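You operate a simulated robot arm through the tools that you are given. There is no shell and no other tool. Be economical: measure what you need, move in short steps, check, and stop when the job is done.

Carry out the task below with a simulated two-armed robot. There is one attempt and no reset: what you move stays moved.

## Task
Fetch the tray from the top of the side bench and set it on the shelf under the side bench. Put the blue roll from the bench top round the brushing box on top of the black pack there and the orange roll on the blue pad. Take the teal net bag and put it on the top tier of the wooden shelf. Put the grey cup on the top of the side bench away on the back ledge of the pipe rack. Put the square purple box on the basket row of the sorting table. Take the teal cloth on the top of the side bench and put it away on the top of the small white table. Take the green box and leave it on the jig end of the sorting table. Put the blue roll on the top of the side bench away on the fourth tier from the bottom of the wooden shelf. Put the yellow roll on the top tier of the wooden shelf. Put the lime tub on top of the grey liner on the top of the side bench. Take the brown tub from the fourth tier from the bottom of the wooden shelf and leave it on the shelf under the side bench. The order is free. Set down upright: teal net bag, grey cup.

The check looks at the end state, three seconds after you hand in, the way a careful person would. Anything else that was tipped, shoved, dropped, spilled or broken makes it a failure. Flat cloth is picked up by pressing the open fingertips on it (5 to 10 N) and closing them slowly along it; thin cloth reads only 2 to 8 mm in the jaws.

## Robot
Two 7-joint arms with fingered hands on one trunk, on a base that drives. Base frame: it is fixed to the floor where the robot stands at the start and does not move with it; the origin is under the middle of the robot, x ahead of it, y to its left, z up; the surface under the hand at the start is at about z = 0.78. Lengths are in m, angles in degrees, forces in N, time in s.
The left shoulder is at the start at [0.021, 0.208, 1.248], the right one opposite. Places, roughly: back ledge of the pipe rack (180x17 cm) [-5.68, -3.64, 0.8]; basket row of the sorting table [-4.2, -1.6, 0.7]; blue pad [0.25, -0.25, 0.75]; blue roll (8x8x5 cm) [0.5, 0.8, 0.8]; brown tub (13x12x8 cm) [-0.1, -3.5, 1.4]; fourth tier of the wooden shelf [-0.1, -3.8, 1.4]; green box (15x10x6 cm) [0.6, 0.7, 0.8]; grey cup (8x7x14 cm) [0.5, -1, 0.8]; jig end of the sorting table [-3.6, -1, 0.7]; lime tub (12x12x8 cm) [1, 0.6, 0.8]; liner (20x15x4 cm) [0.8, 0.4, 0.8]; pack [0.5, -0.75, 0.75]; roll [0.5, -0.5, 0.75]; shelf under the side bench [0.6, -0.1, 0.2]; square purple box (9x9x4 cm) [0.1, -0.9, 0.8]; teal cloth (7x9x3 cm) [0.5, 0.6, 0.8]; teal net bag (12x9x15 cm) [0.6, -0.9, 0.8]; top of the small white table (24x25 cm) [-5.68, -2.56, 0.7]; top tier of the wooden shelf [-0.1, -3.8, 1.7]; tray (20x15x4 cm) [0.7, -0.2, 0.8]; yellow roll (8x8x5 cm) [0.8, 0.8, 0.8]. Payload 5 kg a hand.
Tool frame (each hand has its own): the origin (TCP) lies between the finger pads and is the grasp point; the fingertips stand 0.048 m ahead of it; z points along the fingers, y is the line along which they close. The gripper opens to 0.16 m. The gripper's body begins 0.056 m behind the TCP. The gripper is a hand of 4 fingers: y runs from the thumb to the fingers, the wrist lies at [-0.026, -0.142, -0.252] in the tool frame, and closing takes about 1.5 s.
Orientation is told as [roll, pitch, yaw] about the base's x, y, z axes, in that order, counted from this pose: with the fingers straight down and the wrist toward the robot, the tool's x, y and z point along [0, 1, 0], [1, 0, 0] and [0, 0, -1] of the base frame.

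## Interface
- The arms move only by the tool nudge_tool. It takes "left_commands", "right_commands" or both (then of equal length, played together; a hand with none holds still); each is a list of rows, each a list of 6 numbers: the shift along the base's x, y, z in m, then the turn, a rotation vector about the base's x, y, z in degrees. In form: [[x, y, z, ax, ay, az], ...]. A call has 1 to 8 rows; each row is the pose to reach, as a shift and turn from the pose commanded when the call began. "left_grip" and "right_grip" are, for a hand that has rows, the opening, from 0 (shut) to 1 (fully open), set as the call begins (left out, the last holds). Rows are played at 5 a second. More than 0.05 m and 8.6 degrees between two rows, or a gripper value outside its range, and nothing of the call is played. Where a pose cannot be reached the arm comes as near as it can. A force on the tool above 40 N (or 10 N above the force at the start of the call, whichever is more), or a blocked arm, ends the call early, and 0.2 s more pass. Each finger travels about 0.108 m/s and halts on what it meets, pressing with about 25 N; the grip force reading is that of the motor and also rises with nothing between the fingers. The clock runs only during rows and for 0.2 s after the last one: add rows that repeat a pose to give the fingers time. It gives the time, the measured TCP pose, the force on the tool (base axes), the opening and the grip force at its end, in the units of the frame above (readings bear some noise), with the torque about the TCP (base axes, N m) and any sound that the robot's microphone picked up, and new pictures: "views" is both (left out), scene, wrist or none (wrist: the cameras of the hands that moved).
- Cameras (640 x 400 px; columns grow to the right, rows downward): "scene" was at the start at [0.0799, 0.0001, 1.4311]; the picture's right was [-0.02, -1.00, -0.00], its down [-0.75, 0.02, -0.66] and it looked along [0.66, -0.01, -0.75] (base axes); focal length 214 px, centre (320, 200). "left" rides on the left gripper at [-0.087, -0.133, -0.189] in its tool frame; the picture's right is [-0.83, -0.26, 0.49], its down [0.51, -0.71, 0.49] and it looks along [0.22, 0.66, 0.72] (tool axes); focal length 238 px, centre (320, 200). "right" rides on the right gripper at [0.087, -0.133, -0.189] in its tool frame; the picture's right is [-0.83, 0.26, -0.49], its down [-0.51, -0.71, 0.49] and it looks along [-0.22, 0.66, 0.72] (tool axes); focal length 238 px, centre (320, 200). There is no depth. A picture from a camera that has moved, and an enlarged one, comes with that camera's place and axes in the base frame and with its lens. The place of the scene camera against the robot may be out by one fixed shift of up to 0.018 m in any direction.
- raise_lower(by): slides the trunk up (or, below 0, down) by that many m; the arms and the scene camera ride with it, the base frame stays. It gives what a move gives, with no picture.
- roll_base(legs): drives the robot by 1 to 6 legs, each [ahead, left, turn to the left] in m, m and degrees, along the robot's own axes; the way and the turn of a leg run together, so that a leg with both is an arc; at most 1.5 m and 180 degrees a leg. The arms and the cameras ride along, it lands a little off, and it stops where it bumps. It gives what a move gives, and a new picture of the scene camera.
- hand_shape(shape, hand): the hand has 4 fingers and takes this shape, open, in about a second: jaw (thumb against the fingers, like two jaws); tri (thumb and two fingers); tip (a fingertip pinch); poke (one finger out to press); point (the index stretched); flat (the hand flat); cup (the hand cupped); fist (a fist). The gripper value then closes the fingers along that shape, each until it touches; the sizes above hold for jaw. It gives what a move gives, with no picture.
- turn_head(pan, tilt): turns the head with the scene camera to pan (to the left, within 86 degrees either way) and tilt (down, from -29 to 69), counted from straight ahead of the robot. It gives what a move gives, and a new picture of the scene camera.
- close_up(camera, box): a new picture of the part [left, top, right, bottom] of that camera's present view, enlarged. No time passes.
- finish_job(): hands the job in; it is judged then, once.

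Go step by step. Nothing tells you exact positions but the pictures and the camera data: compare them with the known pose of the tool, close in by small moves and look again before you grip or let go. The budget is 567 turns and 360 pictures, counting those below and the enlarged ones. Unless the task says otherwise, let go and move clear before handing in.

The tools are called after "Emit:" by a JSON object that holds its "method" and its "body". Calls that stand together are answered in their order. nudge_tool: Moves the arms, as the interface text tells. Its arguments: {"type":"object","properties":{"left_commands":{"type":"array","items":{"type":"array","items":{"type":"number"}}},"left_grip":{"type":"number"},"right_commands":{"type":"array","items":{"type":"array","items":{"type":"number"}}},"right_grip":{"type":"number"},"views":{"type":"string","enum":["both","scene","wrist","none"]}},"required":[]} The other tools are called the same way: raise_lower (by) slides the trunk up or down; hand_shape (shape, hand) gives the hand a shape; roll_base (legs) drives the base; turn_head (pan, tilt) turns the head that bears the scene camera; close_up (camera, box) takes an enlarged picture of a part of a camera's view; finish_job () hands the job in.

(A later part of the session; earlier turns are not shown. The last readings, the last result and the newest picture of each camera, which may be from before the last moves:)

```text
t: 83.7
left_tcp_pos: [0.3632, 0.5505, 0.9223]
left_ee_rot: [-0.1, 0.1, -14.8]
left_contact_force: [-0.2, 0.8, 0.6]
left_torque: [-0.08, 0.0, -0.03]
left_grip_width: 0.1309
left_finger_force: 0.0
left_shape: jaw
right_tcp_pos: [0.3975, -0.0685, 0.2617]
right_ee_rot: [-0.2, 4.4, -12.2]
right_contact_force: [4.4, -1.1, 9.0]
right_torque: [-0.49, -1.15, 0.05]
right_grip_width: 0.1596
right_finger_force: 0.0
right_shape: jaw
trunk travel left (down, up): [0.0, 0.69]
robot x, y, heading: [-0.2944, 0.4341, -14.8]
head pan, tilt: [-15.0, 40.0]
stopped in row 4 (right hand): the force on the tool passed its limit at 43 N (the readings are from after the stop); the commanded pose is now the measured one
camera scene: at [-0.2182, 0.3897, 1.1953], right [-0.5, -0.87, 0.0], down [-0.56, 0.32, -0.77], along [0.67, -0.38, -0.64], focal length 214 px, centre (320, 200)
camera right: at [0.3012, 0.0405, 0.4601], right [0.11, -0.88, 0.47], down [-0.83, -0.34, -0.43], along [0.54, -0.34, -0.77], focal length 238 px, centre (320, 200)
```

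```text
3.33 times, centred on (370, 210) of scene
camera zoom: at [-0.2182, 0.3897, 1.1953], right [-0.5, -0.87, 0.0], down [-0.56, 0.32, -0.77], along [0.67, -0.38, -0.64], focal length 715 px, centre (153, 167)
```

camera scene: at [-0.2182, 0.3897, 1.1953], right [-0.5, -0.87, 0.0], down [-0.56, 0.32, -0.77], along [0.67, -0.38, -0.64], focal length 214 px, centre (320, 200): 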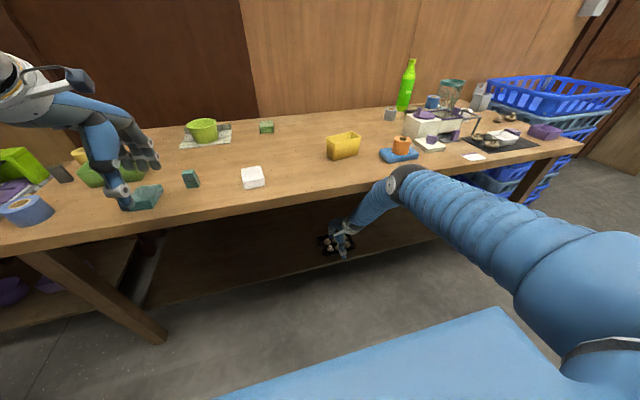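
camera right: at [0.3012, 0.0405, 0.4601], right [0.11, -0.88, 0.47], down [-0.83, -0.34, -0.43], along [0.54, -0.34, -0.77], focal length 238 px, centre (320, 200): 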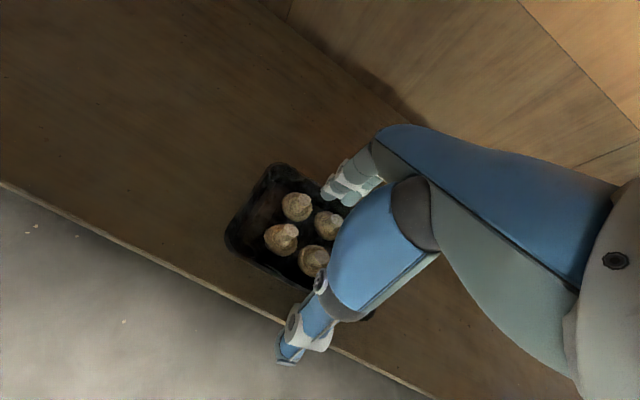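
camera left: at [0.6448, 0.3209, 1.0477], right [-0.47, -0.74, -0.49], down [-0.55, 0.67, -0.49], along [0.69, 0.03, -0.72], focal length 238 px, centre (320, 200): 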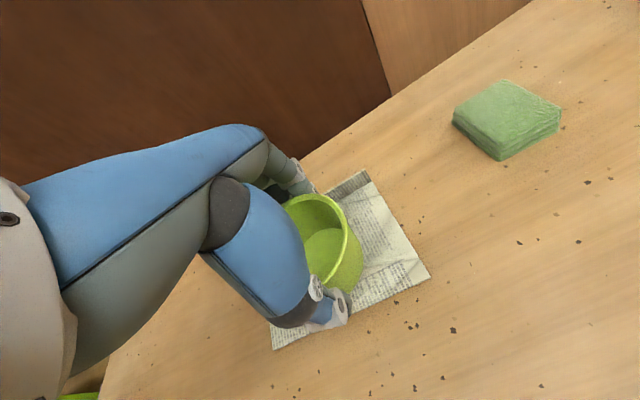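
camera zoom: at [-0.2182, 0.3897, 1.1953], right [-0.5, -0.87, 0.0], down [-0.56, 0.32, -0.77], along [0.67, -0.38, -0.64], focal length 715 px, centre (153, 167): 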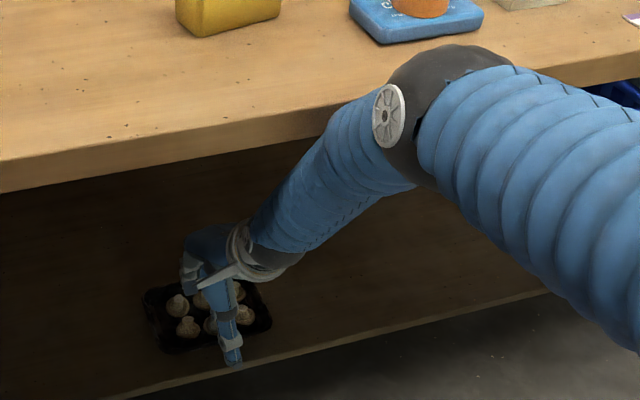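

The mushrooms are still upright. I'll stretch the hand forward to free the elbow, then alternate with backing the base.

Emit:
{"method": "nudge_tool", "body": {"right_commands": [[0.012, -0.003, 0.0, 0, -2, 0], [0.024, -0.006, 0.002, 0, -4, 0], [0.036, -0.009, 0.004, 0, -4, 0]]}}

Emit:
{"method": "close_up", "body": {"camera": "right", "box": [200, 140, 440, 370]}}

```text
t: 84.5
left_tcp_pos: [0.3637, 0.551, 0.9194]
left_ee_rot: [0.0, 0.2, -14.6]
left_contact_force: [-0.9, -0.3, 0.7]
left_torque: [0.01, -0.03, -0.01]
left_grip_width: 0.1309
left_finger_force: 0.0
left_shape: jaw
right_tcp_pos: [0.4366, -0.0781, 0.2654]
right_ee_rot: [0.6, 0.5, -12.0]
right_contact_force: [-0.7, -0.4, -1.0]
right_torque: [0.0, -0.03, -0.02]
right_grip_width: 0.1599
right_finger_force: 0.0
right_shape: jaw
trunk travel left (down, up): [0.0, 0.69]
robot x, y, heading: [-0.2959, 0.4367, -14.6]
head pan, tilt: [-15.0, 40.0]
camera scene: at [-0.2166, 0.3896, 1.1934], right [-0.49, -0.87, 0.0], down [-0.56, 0.32, -0.77], along [0.67, -0.38, -0.64], focal length 214 px, centre (320, 200)
camera right: at [0.3265, 0.0311, 0.4566], right [0.08, -0.88, 0.48], down [-0.8, -0.34, -0.49], along [0.59, -0.34, -0.73], focal length 238 px, centre (320, 200)
```

scene: 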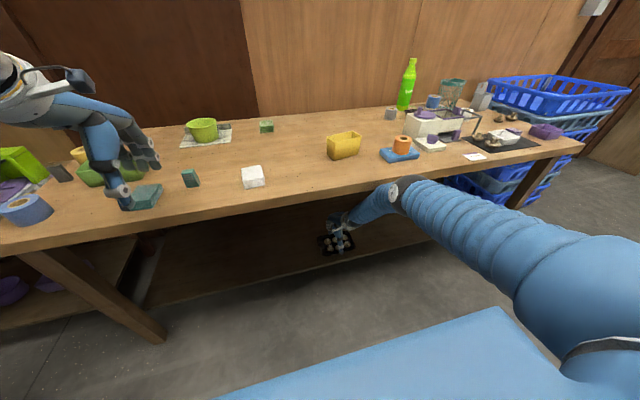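
right: 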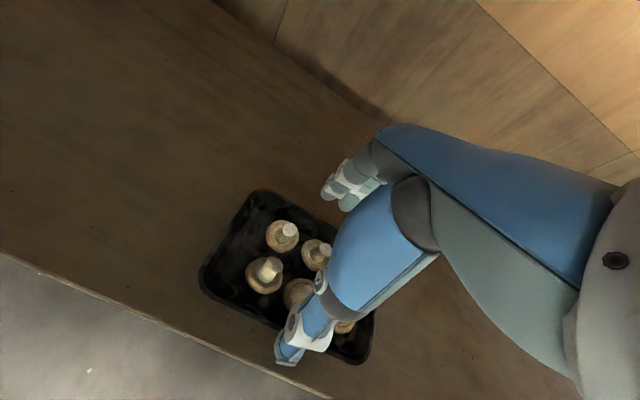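

```text
1.74 times, centred on (320, 255) of right
camera zoom: at [0.3265, 0.0311, 0.4566], right [0.08, -0.88, 0.48], down [-0.8, -0.34, -0.49], along [0.59, -0.34, -0.73], focal length 414 px, centre (320, 104)
```

zoom: 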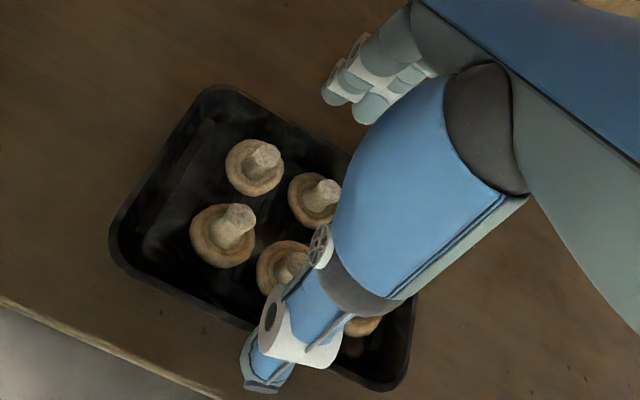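

Emit:
{"method": "nudge_tool", "body": {"right_commands": [[0.005, -0.001, 0.008, 0, 0, 0], [0.01, -0.002, 0.016, 0, 0, 0], [0.015, -0.004, 0.022, 0, 0, 0]], "views": "none"}}

Emit:
{"method": "close_up", "body": {"camera": "scene", "box": [290, 130, 450, 270]}}

```text
t: 85.3
left_tcp_pos: [0.3633, 0.549, 0.9172]
left_ee_rot: [0.1, 0.2, -14.8]
left_contact_force: [-0.2, 0.0, -0.2]
left_torque: [0.01, 0.02, 0.01]
left_grip_width: 0.1312
left_finger_force: 0.1
left_shape: jaw
right_tcp_pos: [0.4367, -0.0768, 0.2701]
right_ee_rot: [0.7, 1.7, -12.0]
right_contact_force: [0.5, -0.4, 0.4]
right_torque: [0.0, 0.03, 0.01]
right_grip_width: 0.1597
right_finger_force: 0.0
right_shape: jaw
trunk travel left (down, up): [0.0, 0.69]
robot x, y, heading: [-0.2953, 0.433, -14.8]
head pan, tilt: [-15.0, 40.0]
```

```text
2.86 times, centred on (370, 200) of scene
camera zoom: at [-0.2175, 0.3881, 1.192], right [-0.5, -0.87, 0.0], down [-0.56, 0.32, -0.76], along [0.66, -0.38, -0.64], focal length 613 px, centre (177, 200)
```

zoom: 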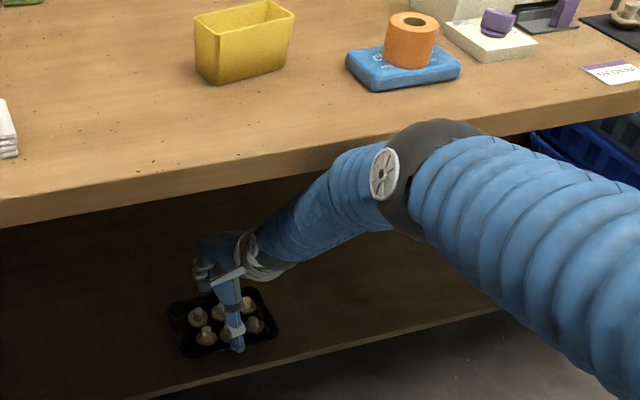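

The elbow is touching the bench edge again, so I'll back the base 3 cm to free it.

Emit:
{"method": "roll_base", "body": {"legs": [[-0.03, 0, 0]]}}

Emit:
{"method": "close_up", "body": {"camera": "right", "box": [200, 140, 440, 370]}}

```text
t: 86.1
left_tcp_pos: [0.3347, 0.5586, 0.9205]
left_ee_rot: [0.0, 0.1, -14.5]
left_contact_force: [-0.8, -0.1, 0.4]
left_torque: [-0.01, -0.08, -0.02]
left_grip_width: 0.131
left_finger_force: 0.0
left_shape: jaw
right_tcp_pos: [0.4251, -0.0747, 0.29]
right_ee_rot: [0.6, 0.3, -12.1]
right_contact_force: [0.4, 0.2, 0.2]
right_torque: [-0.05, 0.01, -0.01]
right_grip_width: 0.1598
right_finger_force: 0.0
right_shape: jaw
trunk travel left (down, up): [0.0, 0.69]
robot x, y, heading: [-0.3204, 0.4404, -14.5]
head pan, tilt: [-15.0, 40.0]
camera scene: at [-0.2455, 0.3972, 1.1937], right [-0.49, -0.87, 0.0], down [-0.56, 0.32, -0.77], along [0.67, -0.38, -0.64], focal length 214 px, centre (320, 200)
```

scene: 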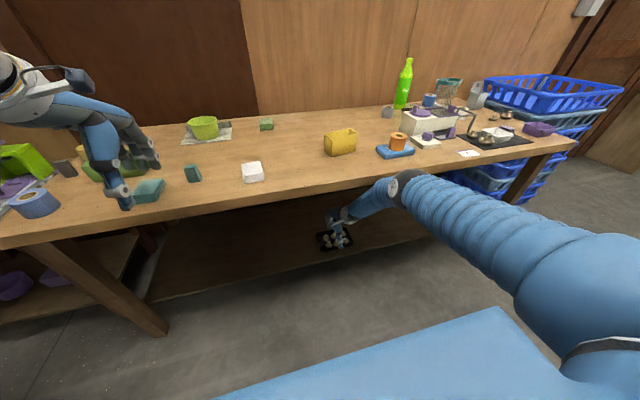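

```text
1.74 times, centred on (320, 255) of right
camera zoom: at [0.3139, 0.0336, 0.4805], right [0.08, -0.88, 0.48], down [-0.8, -0.34, -0.49], along [0.59, -0.34, -0.73], focal length 414 px, centre (320, 104)
```

zoom: 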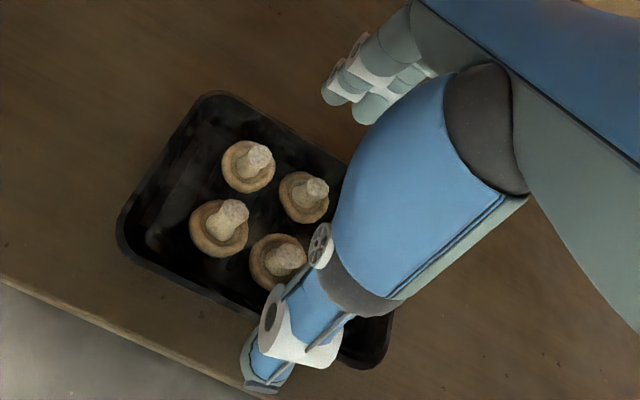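

Emit:
{"method": "roll_base", "body": {"legs": [[-0.025, 0, 0]]}}

Emit:
{"method": "nudge_tool", "body": {"right_commands": [[0.005, -0.001, 0.015, 0, 0, 0], [0.01, -0.002, 0.03, 0, 0, 0]], "views": "none"}}

Emit:
{"method": "roll_base", "body": {"legs": [[-0.05, 0, 0]]}}

Emit:
{"method": "close_up", "body": {"camera": "right", "box": [200, 140, 440, 370]}}

```text
t: 86.9
left_tcp_pos: [0.3113, 0.5651, 0.9215]
left_ee_rot: [-0.1, 0.0, -14.7]
left_contact_force: [-0.8, -0.4, 0.7]
left_torque: [-0.02, -0.11, 0.01]
left_grip_width: 0.1309
left_finger_force: 0.1
left_shape: jaw
right_tcp_pos: [0.4005, -0.0694, 0.2896]
right_ee_rot: [0.6, 0.2, -12.1]
right_contact_force: [-0.2, 0.4, 1.8]
right_torque: [0.0, 0.02, 0.03]
right_grip_width: 0.1597
right_finger_force: 0.1
right_shape: jaw
trunk travel left (down, up): [0.0, 0.69]
robot x, y, heading: [-0.346, 0.4419, -14.6]
head pan, tilt: [-15.0, 40.0]
camera scene: at [-0.2702, 0.4036, 1.1935], right [-0.49, -0.87, 0.0], down [-0.56, 0.32, -0.77], along [0.67, -0.38, -0.64], focal length 214 px, centre (320, 200)
```

scene: 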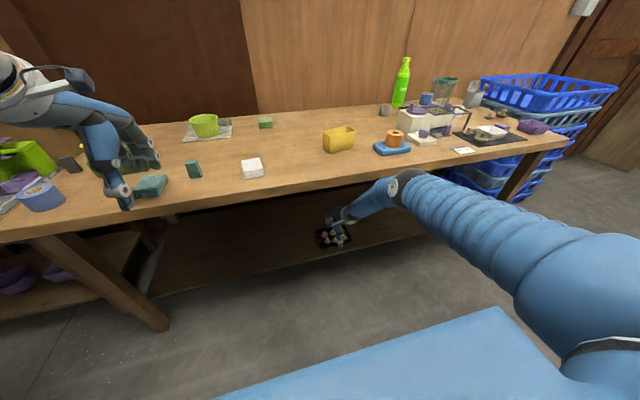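

```text
t: 87.5
left_tcp_pos: [0.312, 0.5654, 0.9204]
left_ee_rot: [0.0, 0.2, -14.8]
left_contact_force: [-0.8, 0.4, 0.5]
left_torque: [-0.05, -0.04, -0.01]
left_grip_width: 0.131
left_finger_force: 0.0
left_shape: jaw
right_tcp_pos: [0.4091, -0.0708, 0.3202]
right_ee_rot: [0.6, 0.3, -12.1]
right_contact_force: [-0.6, 0.1, -1.1]
right_torque: [-0.02, -0.1, -0.02]
right_grip_width: 0.1597
right_finger_force: 0.1
right_shape: jaw
trunk travel left (down, up): [0.0, 0.69]
robot x, y, heading: [-0.3419, 0.4465, -14.8]
head pan, tilt: [-15.0, 40.0]
```

```text
t: 88.5
left_tcp_pos: [0.262, 0.5781, 0.9208]
left_ee_rot: [-0.1, 0.0, -14.6]
left_contact_force: [-1.1, 0.4, 0.5]
left_torque: [0.02, -0.07, 0.04]
left_grip_width: 0.1313
left_finger_force: 0.0
left_shape: jaw
right_tcp_pos: [0.3608, -0.0577, 0.3211]
right_ee_rot: [0.7, 0.1, -12.1]
right_contact_force: [-0.5, 0.1, 1.9]
right_torque: [0.01, 0.0, 0.0]
right_grip_width: 0.1601
right_finger_force: 0.1
right_shape: jaw
trunk travel left (down, up): [0.0, 0.69]
robot x, y, heading: [-0.392, 0.4601, -14.7]
head pan, tilt: [-15.0, 40.0]
camera scene: at [-0.3191, 0.4164, 1.1934], right [-0.49, -0.87, 0.0], down [-0.56, 0.32, -0.77], along [0.67, -0.38, -0.64], focal length 214 px, centre (320, 200)
```

scene: 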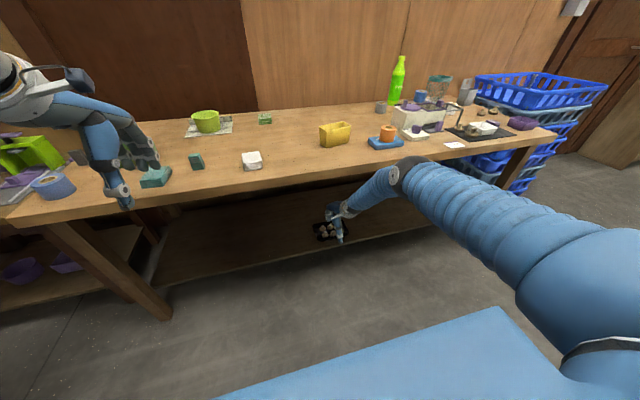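

```text
1.74 times, centred on (320, 255) of right
camera zoom: at [0.25, 0.051, 0.5114], right [0.08, -0.88, 0.48], down [-0.8, -0.34, -0.49], along [0.59, -0.34, -0.73], focal length 414 px, centre (320, 104)
```

zoom: 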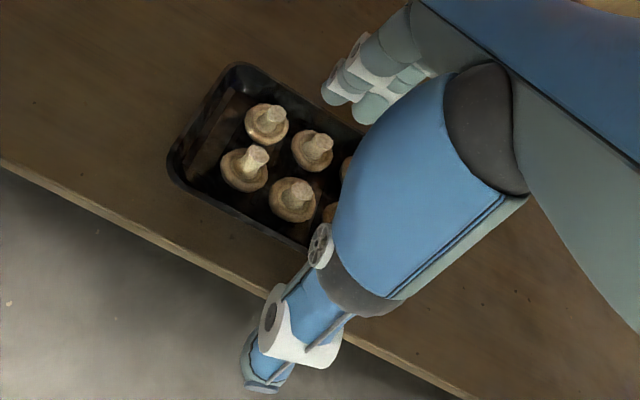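

The tray sits level on the shelf and the hand is clear. I'll back away fully and take a look at it.

Emit:
{"method": "roll_base", "body": {"legs": [[-0.4, 0, 0]]}}

Emit:
{"method": "close_up", "body": {"camera": "scene", "box": [230, 150, 400, 256]}}

```text
t: 91.0
left_tcp_pos: [-0.1348, 0.6858, 0.9207]
left_ee_rot: [0.0, 0.1, -14.0]
left_contact_force: [-0.9, 0.2, 0.3]
left_torque: [0.02, -0.06, 0.03]
left_grip_width: 0.1311
left_finger_force: 0.0
left_shape: jaw
right_tcp_pos: [-0.031, 0.0506, 0.321]
right_ee_rot: [0.6, 0.2, -11.5]
right_contact_force: [-0.5, 0.8, 0.2]
right_torque: [0.02, 0.04, -0.02]
right_grip_width: 0.1599
right_finger_force: 0.1
right_shape: jaw
trunk travel left (down, up): [0.0, 0.69]
robot x, y, heading: [-0.7934, 0.5587, -13.9]
head pan, tilt: [-15.0, 40.0]
camera scene: at [-0.715, 0.5186, 1.1934], right [-0.49, -0.87, 0.0], down [-0.56, 0.31, -0.77], along [0.67, -0.37, -0.64], focal length 214 px, centre (320, 200)
```

scene: 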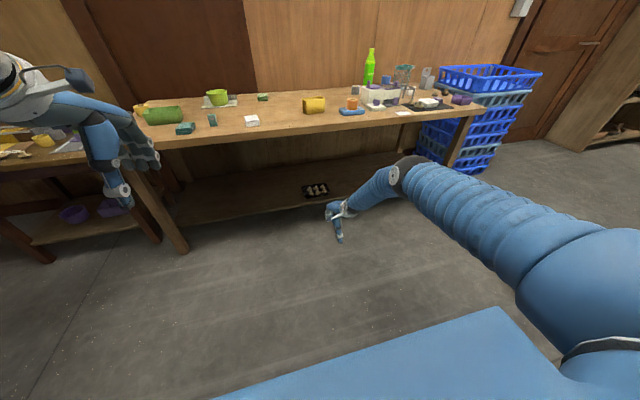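

```text
3.76 times, centred on (315, 203) of scene
camera zoom: at [-0.715, 0.5186, 1.1934], right [-0.49, -0.87, 0.0], down [-0.56, 0.31, -0.77], along [0.67, -0.37, -0.64], focal length 807 px, centre (339, 189)
```

zoom: 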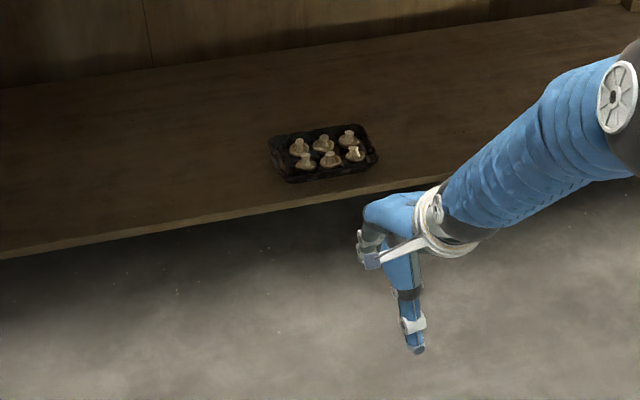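

The tray is on the under-shelf with all its mushrooms. I'll raise the trunk, lift the right arm, and look towards the wooden shelf.

Emit:
{"method": "raise_lower", "body": {"by": 0.3}}

Emit:
{"method": "nudge_tool", "body": {"right_commands": [[0, 0, 0.05, 0, 0, 0], [0, 0, 0.1, 0, 0, 0], [0, 0, 0.15, 0, 0, 0], [0, 0, 0.2, 0, 0, 0], [0, 0, 0.25, 0, 0, 0], [0, 0, 0.3, 0, 0, 0], [0, 0, 0.35, 0, 0, 0], [0, 0, 0.4, 0, 0, 0]], "views": "none"}}

Emit:
{"method": "turn_head", "body": {"pan": -62, "tilt": 5}}

```text
t: 94.0
left_tcp_pos: [-0.1338, 0.685, 1.2201]
left_ee_rot: [0.0, 0.1, -14.1]
left_contact_force: [0.4, -0.5, 0.1]
left_torque: [0.03, 0.01, -0.02]
left_grip_width: 0.1309
left_finger_force: 0.1
left_shape: jaw
right_tcp_pos: [-0.0315, 0.0503, 0.6186]
right_ee_rot: [0.6, 0.3, -11.7]
right_contact_force: [-0.2, 0.3, -0.3]
right_torque: [-0.03, 0.0, 0.0]
right_grip_width: 0.16
right_finger_force: 0.2
right_shape: jaw
trunk travel left (down, up): [-0.3, 0.39]
robot x, y, heading: [-0.7914, 0.5593, -13.9]
head pan, tilt: [-15.0, 40.0]
```

```text
t: 95.8
left_tcp_pos: [-0.1356, 0.6861, 1.2212]
left_ee_rot: [0.0, 0.0, -14.1]
left_contact_force: [-0.3, 1.2, 0.5]
left_torque: [-0.05, -0.08, -0.01]
left_grip_width: 0.1309
left_finger_force: 0.1
left_shape: jaw
right_tcp_pos: [-0.0298, 0.0538, 1.0191]
right_ee_rot: [0.6, 0.2, -11.7]
right_contact_force: [-0.5, 0.7, -1.6]
right_torque: [-0.02, -0.18, -0.03]
right_grip_width: 0.1599
right_finger_force: 0.0
right_shape: jaw
trunk travel left (down, up): [-0.3, 0.39]
robot x, y, heading: [-0.7916, 0.562, -14.1]
head pan, tilt: [-15.0, 40.0]
```

```text
t: 96.9
left_tcp_pos: [-0.135, 0.6853, 1.2199]
left_ee_rot: [0.0, 0.1, -14.1]
left_contact_force: [-0.1, -0.4, -0.2]
left_torque: [-0.02, 0.02, 0.05]
left_grip_width: 0.1309
left_finger_force: 0.0
left_shape: jaw
right_tcp_pos: [-0.0277, 0.0534, 1.0176]
right_ee_rot: [0.7, 0.2, -11.5]
right_contact_force: [-0.9, -0.7, -1.4]
right_torque: [0.04, -0.01, -0.04]
right_grip_width: 0.16
right_finger_force: 0.1
right_shape: jaw
trunk travel left (down, up): [-0.3, 0.39]
robot x, y, heading: [-0.7862, 0.5591, -14.3]
head pan, tilt: [-62.0, 5.0]
camera scene: at [-0.7663, 0.4706, 1.549], right [-0.97, -0.24, 0.0], down [-0.02, 0.09, -1.0], along [0.24, -0.97, -0.09], focal length 214 px, centre (320, 200)
```

scene: 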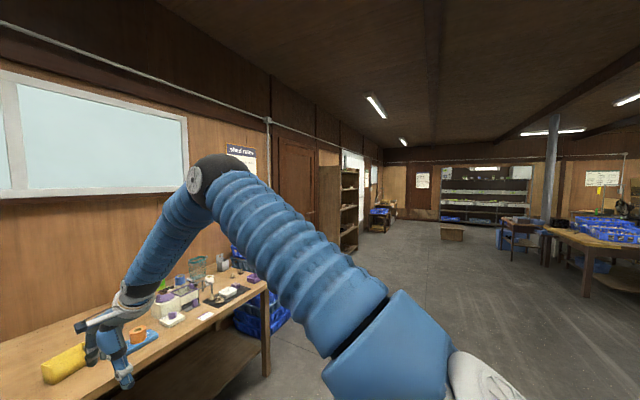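

Emit:
{"method": "close_up", "body": {"camera": "scene", "box": [300, 140, 396, 260]}}

Emit:
{"method": "close_up", "body": {"camera": "scene", "box": [420, 140, 640, 280]}}

```text
3.33 times, centred on (348, 200) of scene
camera zoom: at [-0.7663, 0.4706, 1.549], right [-0.97, -0.24, 0.0], down [-0.02, 0.09, -1.0], along [0.24, -0.97, -0.09], focal length 715 px, centre (227, 200)
```

zoom: 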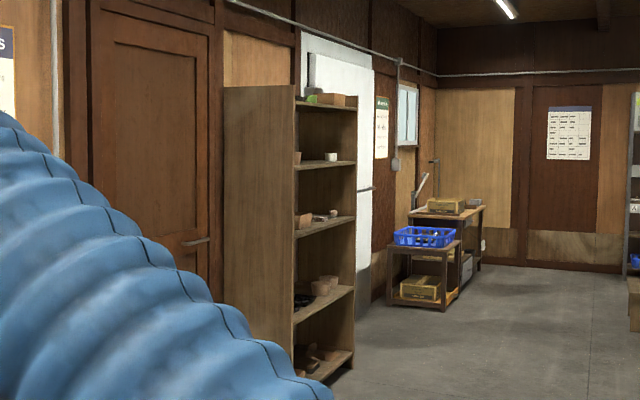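

```text
2.86 times, centred on (530, 210) of scene
camera zoom: at [-0.7663, 0.4706, 1.549], right [-0.97, -0.24, 0.0], down [-0.02, 0.09, -1.0], along [0.24, -0.97, -0.09], focal length 613 px, centre (-280, 171)
```

zoom: 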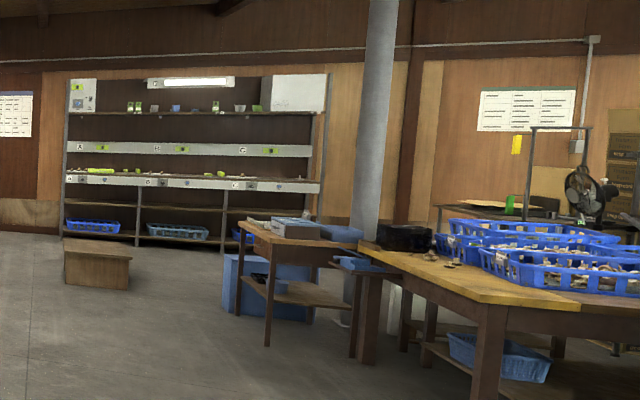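

The wooden shelf stands against the same wall and faces the same way as the bench, so heading -14° serves there too. For its high tiers I need tilted grasps with the fingers closing sideways. I'll reorient the right hand in free space.

Emit:
{"method": "nudge_tool", "body": {"right_commands": [[-0.02, 0.005, 0, 0, 0, 8], [-0.04, 0.01, 0, 0, 0, 16], [-0.06, 0.015, 0, 0, 0, 24], [-0.08, 0.02, 0, 0, 0, 32], [-0.1, 0.025, 0, 0, 0, 40], [-0.12, 0.03, 0, 0, 0, 48], [-0.14, 0.035, 0, 0, 0, 56], [-0.16, 0.04, 0, 0, 0, 64]], "views": "none"}}

Emit:
{"method": "nudge_tool", "body": {"right_commands": [[0, 0, 0, 0, 0, 8], [0, 0, 0, 0, 0, 16], [0, 0, 0, 0, 0, 24]], "views": "none"}}

Emit:
{"method": "nudge_tool", "body": {"right_commands": [[0, 0, 0, -1.94, -7.76, 0], [0, 0, 0, -3.88, -15.5, 0], [0, 0, 0, -5.8, -23.3, 0], [0, 0, 0, -7.76, -31, 0], [0, 0, 0, -9.7, -38.8, 0], [0, 0, 0, -10.9, -43.6, 0]]}}

```text
t: 98.7
left_tcp_pos: [-0.1353, 0.6843, 1.2208]
left_ee_rot: [-0.1, 0.1, -14.1]
left_contact_force: [0.2, -0.7, 0.6]
left_torque: [0.04, -0.04, 0.01]
left_grip_width: 0.131
left_finger_force: 0.0
left_shape: jaw
right_tcp_pos: [-0.1924, 0.0907, 1.0185]
right_ee_rot: [0.7, 0.2, 52.5]
right_contact_force: [-0.6, 1.6, 0.1]
right_torque: [0.01, -0.03, 0.01]
right_grip_width: 0.1598
right_finger_force: 0.1
right_shape: jaw
trunk travel left (down, up): [-0.3, 0.39]
robot x, y, heading: [-0.7903, 0.5615, -14.2]
head pan, tilt: [-62.0, 5.0]
```

```text
t: 99.5
left_tcp_pos: [-0.1345, 0.6848, 1.2202]
left_ee_rot: [0.0, 0.3, -14.1]
left_contact_force: [0.0, -0.2, -0.4]
left_torque: [-0.03, 0.02, 0.0]
left_grip_width: 0.1308
left_finger_force: 0.1
left_shape: jaw
right_tcp_pos: [-0.1915, 0.0904, 1.0187]
right_ee_rot: [0.6, 0.1, 76.7]
right_contact_force: [0.6, -0.7, -0.4]
right_torque: [0.0, 0.07, 0.01]
right_grip_width: 0.16
right_finger_force: 0.0
right_shape: jaw
trunk travel left (down, up): [-0.3, 0.39]
robot x, y, heading: [-0.7903, 0.5566, -14.0]
head pan, tilt: [-62.0, 5.0]
```

```text
t: 100.9
left_tcp_pos: [-0.1344, 0.6835, 1.2185]
left_ee_rot: [0.0, 0.0, -14.2]
left_contact_force: [0.7, -0.2, 0.1]
left_torque: [0.07, -0.02, -0.01]
left_grip_width: 0.1309
left_finger_force: 0.0
left_shape: jaw
right_tcp_pos: [-0.1908, 0.0904, 1.0205]
right_ee_rot: [-44.6, 0.4, 76.2]
right_contact_force: [0.5, -0.1, 0.0]
right_torque: [0.0, -0.02, 0.0]
right_grip_width: 0.1598
right_finger_force: 0.1
right_shape: jaw
trunk travel left (down, up): [-0.3, 0.39]
robot x, y, heading: [-0.7893, 0.5614, -14.2]
head pan, tilt: [-62.0, 5.0]
camera scene: at [-0.767, 0.4705, 1.5491], right [-0.97, -0.24, 0.0], down [-0.02, 0.08, -1.0], along [0.24, -0.97, -0.09], focal length 214 px, centre (320, 200)
camera right: at [-0.4102, 0.0065, 1.0958], right [0.31, 0.2, 0.93], down [0.51, -0.86, 0.01], along [0.8, 0.47, -0.37], focal length 238 px, centre (320, 200)
```

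scene: 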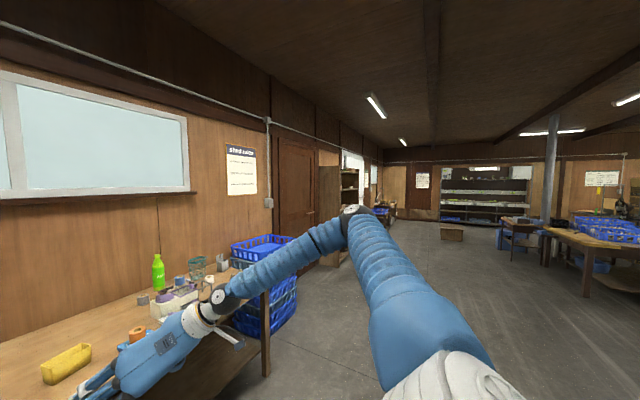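
right: 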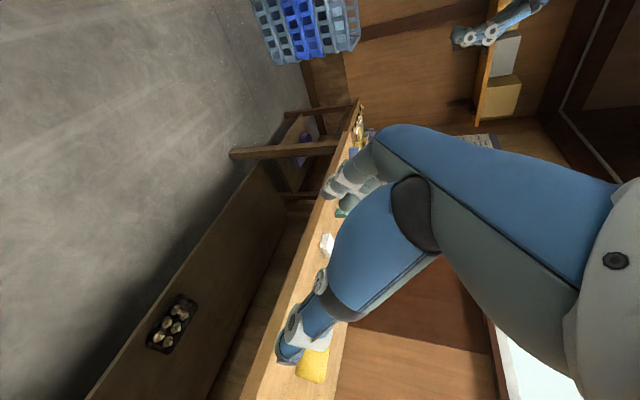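

The 45° sideways grasp pose is reachable. I'll do the mirrored turn with the left hand, then drive to the right end of the bench.

Emit:
{"method": "nudge_tool", "body": {"left_commands": [[0, 0, -0.02, 0, 0, -8], [0, 0, -0.04, 0, 0, -16], [0, 0, -0.06, 0, 0, -24], [0, 0, -0.08, 0, 0, -32], [0, 0, -0.1, 0, 0, -40], [0, 0, -0.12, 0, 0, -48], [0, 0, -0.14, 0, 0, -56], [0, 0, -0.14, 0, 0, -64]], "views": "none"}}

Emit:
{"method": "nudge_tool", "body": {"left_commands": [[0, 0, 0, 0, 0, -8], [0, 0, 0, 0, 0, -16], [0, 0, 0, 0, 0, -26]], "views": "none"}}

Emit:
{"method": "nudge_tool", "body": {"left_commands": [[0, 0, 0, -1.94, -7.76, 0], [0, 0, 0, -3.88, -15.5, 0], [0, 0, 0, -5.8, -23.3, 0], [0, 0, 0, -7.76, -31, 0], [0, 0, 0, -9.7, -38.8, 0], [0, 0, 0, -10.9, -43.6, 0]], "views": "none"}}

Emit:
{"method": "roll_base", "body": {"legs": [[0.2, -0.8, 0]]}}

Emit:
{"method": "turn_head", "body": {"pan": -10, "tilt": 40}}

```text
t: 102.7
left_tcp_pos: [-0.1354, 0.6849, 1.0816]
left_ee_rot: [0.0, 0.1, -78.1]
left_contact_force: [0.5, 0.5, -1.1]
left_torque: [0.04, 0.01, 0.0]
left_grip_width: 0.1309
left_finger_force: 0.0
left_shape: jaw
right_tcp_pos: [-0.1905, 0.0913, 1.0197]
right_ee_rot: [-44.2, 0.5, 76.2]
right_contact_force: [0.1, 0.0, 0.5]
right_torque: [-0.02, 0.04, 0.0]
right_grip_width: 0.1598
right_finger_force: 0.1
right_shape: jaw
trunk travel left (down, up): [-0.3, 0.39]
robot x, y, heading: [-0.7865, 0.564, -14.0]
head pan, tilt: [-62.0, 5.0]
```

```text
refused: row 3 steps farther than a row can; nothing moved
```

```text
t: 104.1
left_tcp_pos: [-0.1345, 0.6847, 1.0806]
left_ee_rot: [42.0, -18.0, -85.0]
left_contact_force: [-0.2, -0.7, -0.7]
left_torque: [0.01, 0.05, -0.02]
left_grip_width: 0.1308
left_finger_force: 0.1
left_shape: jaw
right_tcp_pos: [-0.1902, 0.0906, 1.0193]
right_ee_rot: [-44.4, 0.5, 76.1]
right_contact_force: [0.0, 0.5, -1.1]
right_torque: [0.01, 0.0, 0.0]
right_grip_width: 0.1598
right_finger_force: 0.1
right_shape: jaw
trunk travel left (down, up): [-0.3, 0.39]
robot x, y, heading: [-0.7927, 0.56, -14.2]
head pan, tilt: [-62.0, 5.0]
```

```text
t: 108.5
left_tcp_pos: [-0.1279, -0.1233, 1.0801]
left_ee_rot: [41.9, -17.9, -83.9]
left_contact_force: [0.2, -0.3, -0.5]
left_torque: [0.04, 0.04, 0.0]
left_grip_width: 0.1311
left_finger_force: 0.1
left_shape: jaw
right_tcp_pos: [-0.1736, -0.7187, 1.0195]
right_ee_rot: [-44.3, 0.6, 77.3]
right_contact_force: [0.5, -0.5, -0.1]
right_torque: [-0.01, -0.03, 0.03]
right_grip_width: 0.1597
right_finger_force: 0.2
right_shape: jaw
trunk travel left (down, up): [-0.3, 0.39]
robot x, y, heading: [-0.7782, -0.2607, -13.0]
head pan, tilt: [-62.0, 5.0]
camera scene: at [-0.756, -0.3487, 1.549], right [-0.97, -0.26, 0.0], down [-0.02, 0.08, -1.0], along [0.26, -0.96, -0.09], focal length 214 px, centre (320, 200)
```

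scene: 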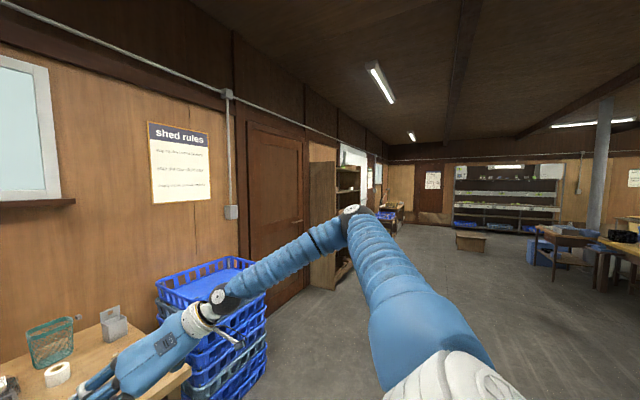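

```text
t: 109.7
left_tcp_pos: [-0.1272, -0.123, 1.0788]
left_ee_rot: [41.9, -17.9, -84.0]
left_contact_force: [0.5, 0.1, -0.8]
left_torque: [-0.03, -0.04, -0.01]
left_grip_width: 0.131
left_finger_force: 0.0
left_shape: jaw
right_tcp_pos: [-0.1732, -0.7175, 1.0193]
right_ee_rot: [-44.3, 0.4, 77.2]
right_contact_force: [-1.2, 1.5, -0.5]
right_torque: [0.02, -0.01, -0.01]
right_grip_width: 0.16
right_finger_force: 0.0
right_shape: jaw
trunk travel left (down, up): [-0.3, 0.39]
robot x, y, heading: [-0.7777, -0.262, -13.4]
head pan, tilt: [-10.0, 40.0]
camera scene: at [-0.7015, -0.2927, 1.4933], right [-0.39, -0.92, 0.0], down [-0.59, 0.25, -0.77], along [0.7, -0.3, -0.64], focal length 214 px, centre (320, 200)
```

scene: 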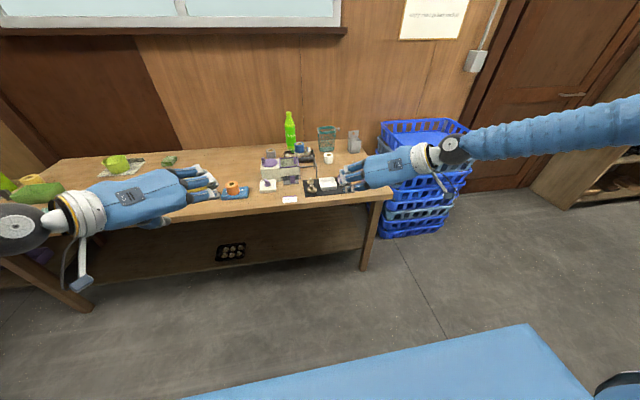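

Emit:
{"method": "close_up", "body": {"camera": "scene", "box": [260, 100, 420, 200]}}

```text
4.00 times, centred on (340, 150) of scene
camera zoom: at [-0.7015, -0.2927, 1.4933], right [-0.39, -0.92, 0.0], down [-0.59, 0.25, -0.77], along [0.7, -0.3, -0.64], focal length 858 px, centre (240, 400)
```

zoom: 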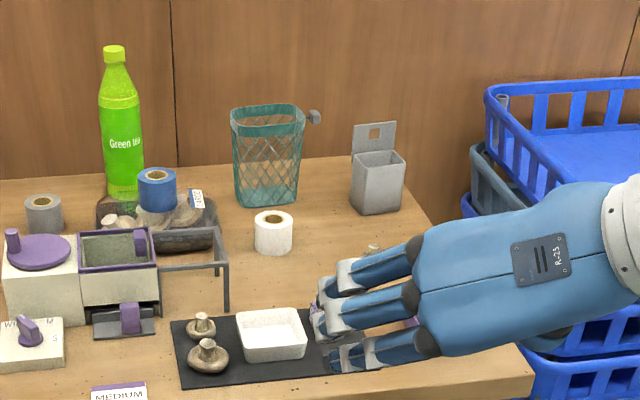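

The bag's base is at about [0.595, -0.90] with a white roll in front of it. I'll flatten the right hand to about a 20° tilt and drive up.

Emit:
{"method": "nudge_tool", "body": {"right_commands": [[0, 0, 0, -1.94, -7.76, 0], [0, 0, 0, -3.88, -15.5, 0], [0, 0, 0, -6, -24, 0]], "views": "none"}}

Emit:
{"method": "roll_base", "body": {"legs": [[0.5, 0, 0]]}}

Emit:
{"method": "turn_head", "body": {"pan": -25, "tilt": 48}}

Emit:
{"method": "close_up", "body": {"camera": "scene", "box": [240, 80, 460, 220]}}

```text
refused: row 3 steps farther than a row can; nothing moved
```

```text
t: 112.6
left_tcp_pos: [0.3493, -0.2383, 1.0782]
left_ee_rot: [41.8, -17.9, -84.2]
left_contact_force: [0.7, -0.4, 0.4]
left_torque: [-0.01, 0.05, 0.0]
left_grip_width: 0.1311
left_finger_force: 0.2
left_shape: jaw
right_tcp_pos: [0.3006, -0.8335, 1.0191]
right_ee_rot: [-44.3, 0.6, 77.0]
right_contact_force: [0.2, -0.7, -0.7]
right_torque: [0.03, 0.05, -0.02]
right_grip_width: 0.16
right_finger_force: 0.1
right_shape: jaw
trunk travel left (down, up): [-0.3, 0.39]
robot x, y, heading: [-0.3054, -0.3703, -13.3]
head pan, tilt: [-10.0, 40.0]
camera scene: at [-0.2244, -0.4055, 1.4932], right [-0.4, -0.92, 0.0], down [-0.59, 0.26, -0.77], along [0.7, -0.3, -0.64], focal length 214 px, centre (320, 200)
```

scene: 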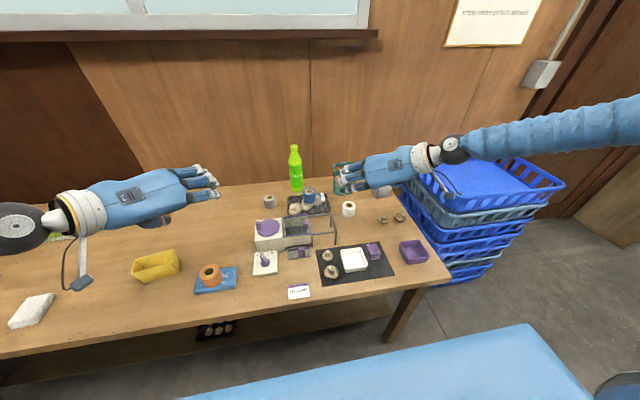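

```text
t: 113.4
left_tcp_pos: [0.3491, -0.2371, 1.0795]
left_ee_rot: [41.9, -17.9, -84.3]
left_contact_force: [-0.2, 0.7, -0.5]
left_torque: [0.0, 0.01, 0.04]
left_grip_width: 0.131
left_finger_force: 0.2
left_shape: jaw
right_tcp_pos: [0.3011, -0.833, 1.0207]
right_ee_rot: [-44.3, 0.5, 76.9]
right_contact_force: [0.1, -0.4, 0.1]
right_torque: [-0.03, 0.01, -0.02]
right_grip_width: 0.1601
right_finger_force: 0.1
right_shape: jaw
trunk travel left (down, up): [-0.3, 0.39]
robot x, y, heading: [-0.3057, -0.3752, -13.5]
head pan, tilt: [-25.0, 48.0]
camera scene: at [-0.2418, -0.4203, 1.4819], right [-0.62, -0.78, 0.0], down [-0.58, 0.46, -0.67], along [0.52, -0.42, -0.74], focal length 214 px, centre (320, 200)
```

scene: 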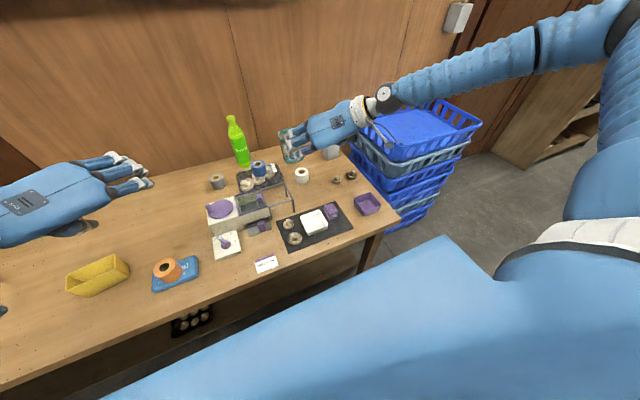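

```text
2.86 times, centred on (350, 150) of scene
camera zoom: at [-0.2418, -0.4203, 1.4819], right [-0.62, -0.78, 0.0], down [-0.58, 0.46, -0.67], along [0.52, -0.42, -0.74], focal length 613 px, centre (234, 343)
```

zoom: 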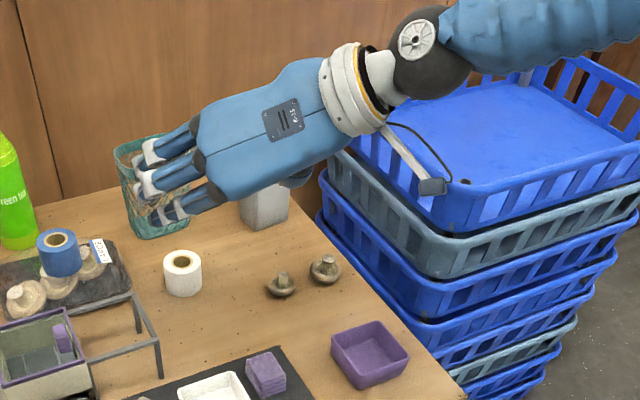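

The forearm would sweep near the blue basket stack, so I'll also yaw the hand -20° to bring the wrist in behind. Doing the tilt and yaw now at safe height.

Emit:
{"method": "nudge_tool", "body": {"right_commands": [[0, 0, 0, -1.9, -7.7, 0], [0, 0, 0, -3.7, -15.5, 0], [0, 0, 0, -5.6, -23.3, 0]], "views": "none"}}

Emit:
{"method": "nudge_tool", "body": {"right_commands": [[0, 0, 0, 0, 0, -7], [0, 0, 0, 0, 0, -14], [0, 0, 0, 0, 0, -20]]}}

```text
t: 114.2
left_tcp_pos: [0.3496, -0.2381, 1.0801]
left_ee_rot: [41.9, -17.9, -84.3]
left_contact_force: [0.0, 0.2, -0.1]
left_torque: [0.07, -0.03, 0.02]
left_grip_width: 0.1309
left_finger_force: 0.1
left_shape: jaw
right_tcp_pos: [0.3005, -0.8342, 1.0208]
right_ee_rot: [-68.3, 0.4, 76.7]
right_contact_force: [0.7, -0.1, 0.9]
right_torque: [0.04, 0.1, 0.01]
right_grip_width: 0.1598
right_finger_force: 0.1
right_shape: jaw
trunk travel left (down, up): [-0.3, 0.39]
robot x, y, heading: [-0.3014, -0.3714, -13.2]
head pan, tilt: [-25.0, 48.0]
```

```text
t: 115.0
left_tcp_pos: [0.3495, -0.2368, 1.0796]
left_ee_rot: [41.9, -18.0, -84.3]
left_contact_force: [1.2, 1.0, -1.3]
left_torque: [-0.11, 0.0, -0.09]
left_grip_width: 0.1309
left_finger_force: 0.2
left_shape: jaw
right_tcp_pos: [0.3013, -0.8339, 1.0199]
right_ee_rot: [-68.3, 0.7, 56.4]
right_contact_force: [1.1, 0.9, 0.3]
right_torque: [-0.06, 0.0, -0.04]
right_grip_width: 0.1601
right_finger_force: 0.1
right_shape: jaw
trunk travel left (down, up): [-0.3, 0.39]
robot x, y, heading: [-0.3046, -0.3687, -13.5]
head pan, tilt: [-25.0, 48.0]
camera scene: at [-0.2408, -0.4188, 1.4818], right [-0.62, -0.78, 0.0], down [-0.58, 0.46, -0.67], along [0.52, -0.42, -0.74], focal length 214 px, centre (320, 200)
camera right: at [0.0552, -0.8313, 1.011], right [0.03, 0.31, 0.95], down [0.15, -0.94, 0.3], along [0.99, 0.13, -0.07], focal length 238 px, centre (320, 200)
```

scene: 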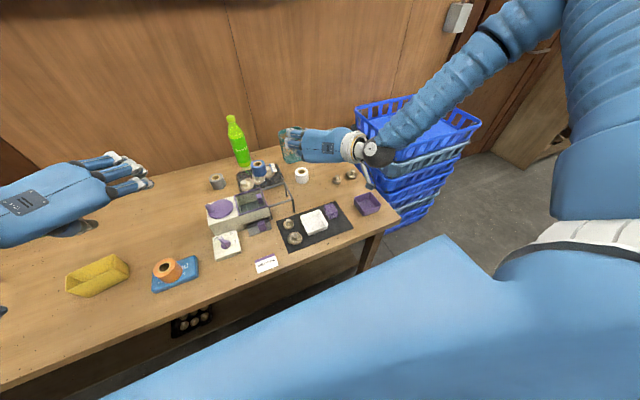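
right: 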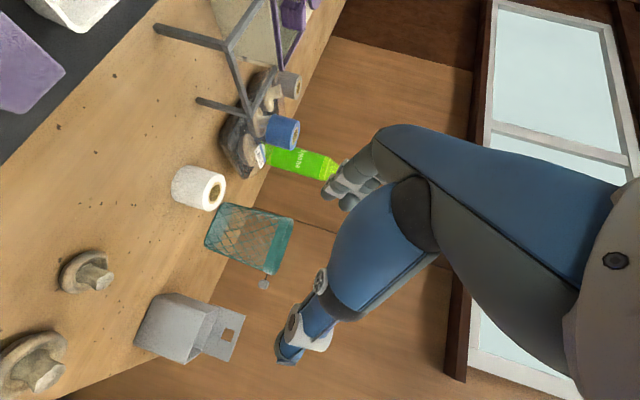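

Now the forearm comes from my side. The bag's centre is near [0.58, -0.895]. I'll go to a pre-grasp 20 cm short of it at z 0.89.

Emit:
{"method": "nudge_tool", "body": {"right_commands": [[0.025, 0.014, -0.032, 0, 0, 0], [0.05, 0.028, -0.065, 0, 0, 0], [0.075, 0.043, -0.098, 0, 0, 0], [0.099, 0.057, -0.13, 0, 0, 0]]}}

Emit:
{"method": "close_up", "body": {"camera": "scene", "box": [230, 90, 390, 210]}}

```text
t: 116.0
left_tcp_pos: [0.3505, -0.2382, 1.0783]
left_ee_rot: [41.8, -17.9, -84.2]
left_contact_force: [-0.4, 0.9, -0.3]
left_torque: [-0.06, 0.0, -0.04]
left_grip_width: 0.1309
left_finger_force: 0.0
left_shape: jaw
right_tcp_pos: [0.402, -0.7802, 0.8893]
right_ee_rot: [-68.3, 0.6, 56.6]
right_contact_force: [0.3, -0.1, 0.6]
right_torque: [0.1, 0.08, 0.05]
right_grip_width: 0.1599
right_finger_force: 0.1
right_shape: jaw
trunk travel left (down, up): [-0.3, 0.39]
robot x, y, heading: [-0.3064, -0.3714, -13.3]
head pan, tilt: [-25.0, 48.0]
camera scene: at [-0.2405, -0.4197, 1.4817], right [-0.62, -0.78, 0.0], down [-0.58, 0.46, -0.67], along [0.52, -0.42, -0.74], focal length 214 px, centre (320, 200)
camera right: at [0.1574, -0.7785, 0.8801], right [0.03, 0.3, 0.95], down [0.15, -0.94, 0.3], along [0.99, 0.13, -0.07], focal length 238 px, centre (320, 200)
```

scene: 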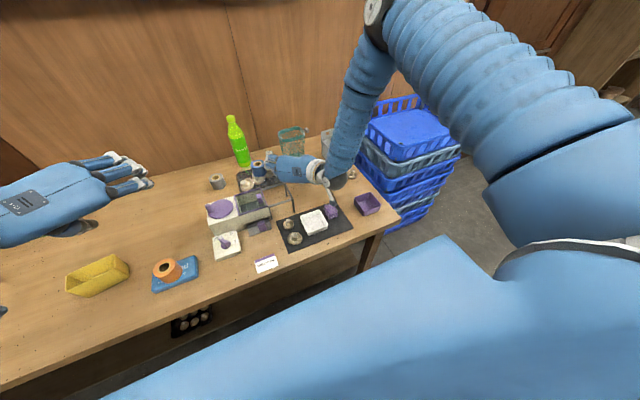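
right: 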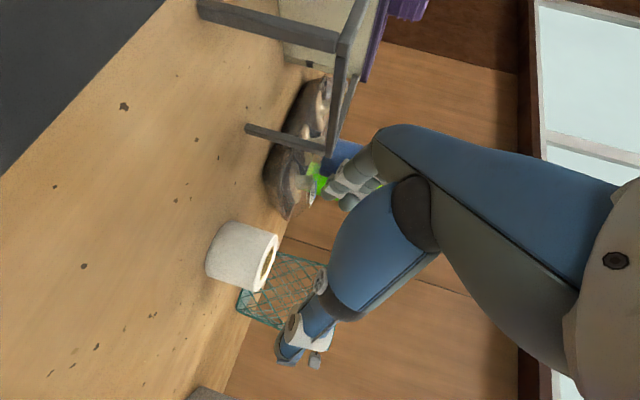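

```text
3.33 times, centred on (310, 150) of scene
camera zoom: at [-0.2405, -0.4197, 1.4817], right [-0.62, -0.78, 0.0], down [-0.58, 0.46, -0.67], along [0.52, -0.42, -0.74], focal length 715 px, centre (353, 367)
```

zoom: 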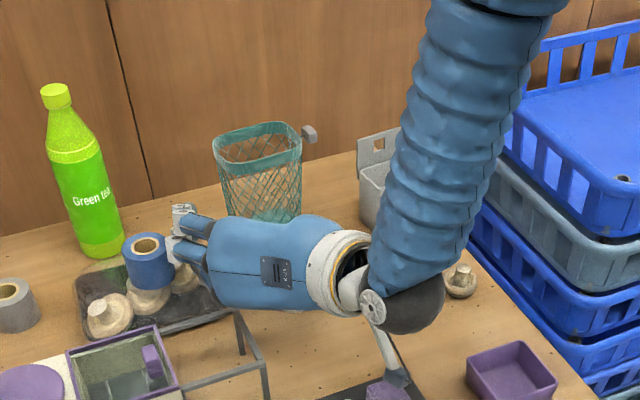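

It's aligned. I'll advance along the pointing direction to bring the fingers around the bag.

Emit:
{"method": "nudge_tool", "body": {"right_commands": [[0.033, -0.022, 0, 0, 0, 0], [0.067, -0.044, 0, 0, 0, 0], [0.1, -0.066, 0, 0, 0, 0], [0.125, -0.083, 0, 0, 0, 0]]}}

Emit:
{"method": "close_up", "body": {"camera": "scene", "box": [230, 90, 390, 210]}}

```text
t: 117.0
left_tcp_pos: [0.3488, -0.2376, 1.08]
left_ee_rot: [41.9, -17.9, -84.2]
left_contact_force: [0.3, -0.2, -0.4]
left_torque: [0.01, -0.05, 0.02]
left_grip_width: 0.131
left_finger_force: 0.0
left_shape: jaw
right_tcp_pos: [0.5271, -0.8614, 0.8887]
right_ee_rot: [-68.1, 0.5, 56.7]
right_contact_force: [-1.0, -0.3, -0.8]
right_torque: [-0.02, -0.07, -0.01]
right_grip_width: 0.1599
right_finger_force: 0.0
right_shape: jaw
trunk travel left (down, up): [-0.3, 0.39]
robot x, y, heading: [-0.3075, -0.3728, -13.5]
head pan, tilt: [-25.0, 48.0]
camera scene: at [-0.2413, -0.4207, 1.4818], right [-0.62, -0.78, 0.0], down [-0.58, 0.46, -0.67], along [0.52, -0.42, -0.74], focal length 214 px, centre (320, 200)
camera right: at [0.2806, -0.86, 0.8801], right [0.03, 0.3, 0.95], down [0.15, -0.94, 0.3], along [0.99, 0.13, -0.07], focal length 238 px, centre (320, 200)
```

scene: 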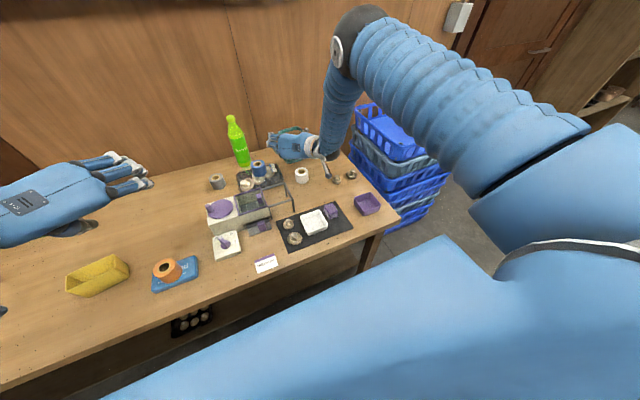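
right: 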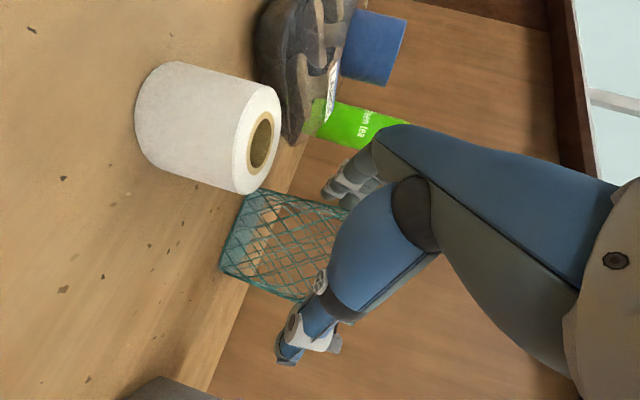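

```text
3.33 times, centred on (310, 150) of scene
camera zoom: at [-0.2413, -0.4207, 1.4818], right [-0.62, -0.78, 0.0], down [-0.58, 0.46, -0.67], along [0.52, -0.42, -0.74], focal length 715 px, centre (353, 367)
```

zoom: 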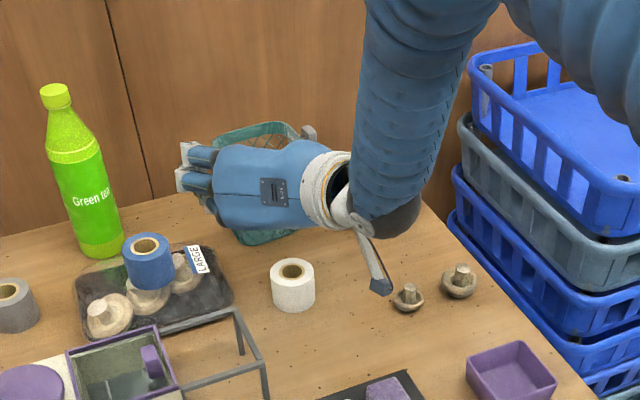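

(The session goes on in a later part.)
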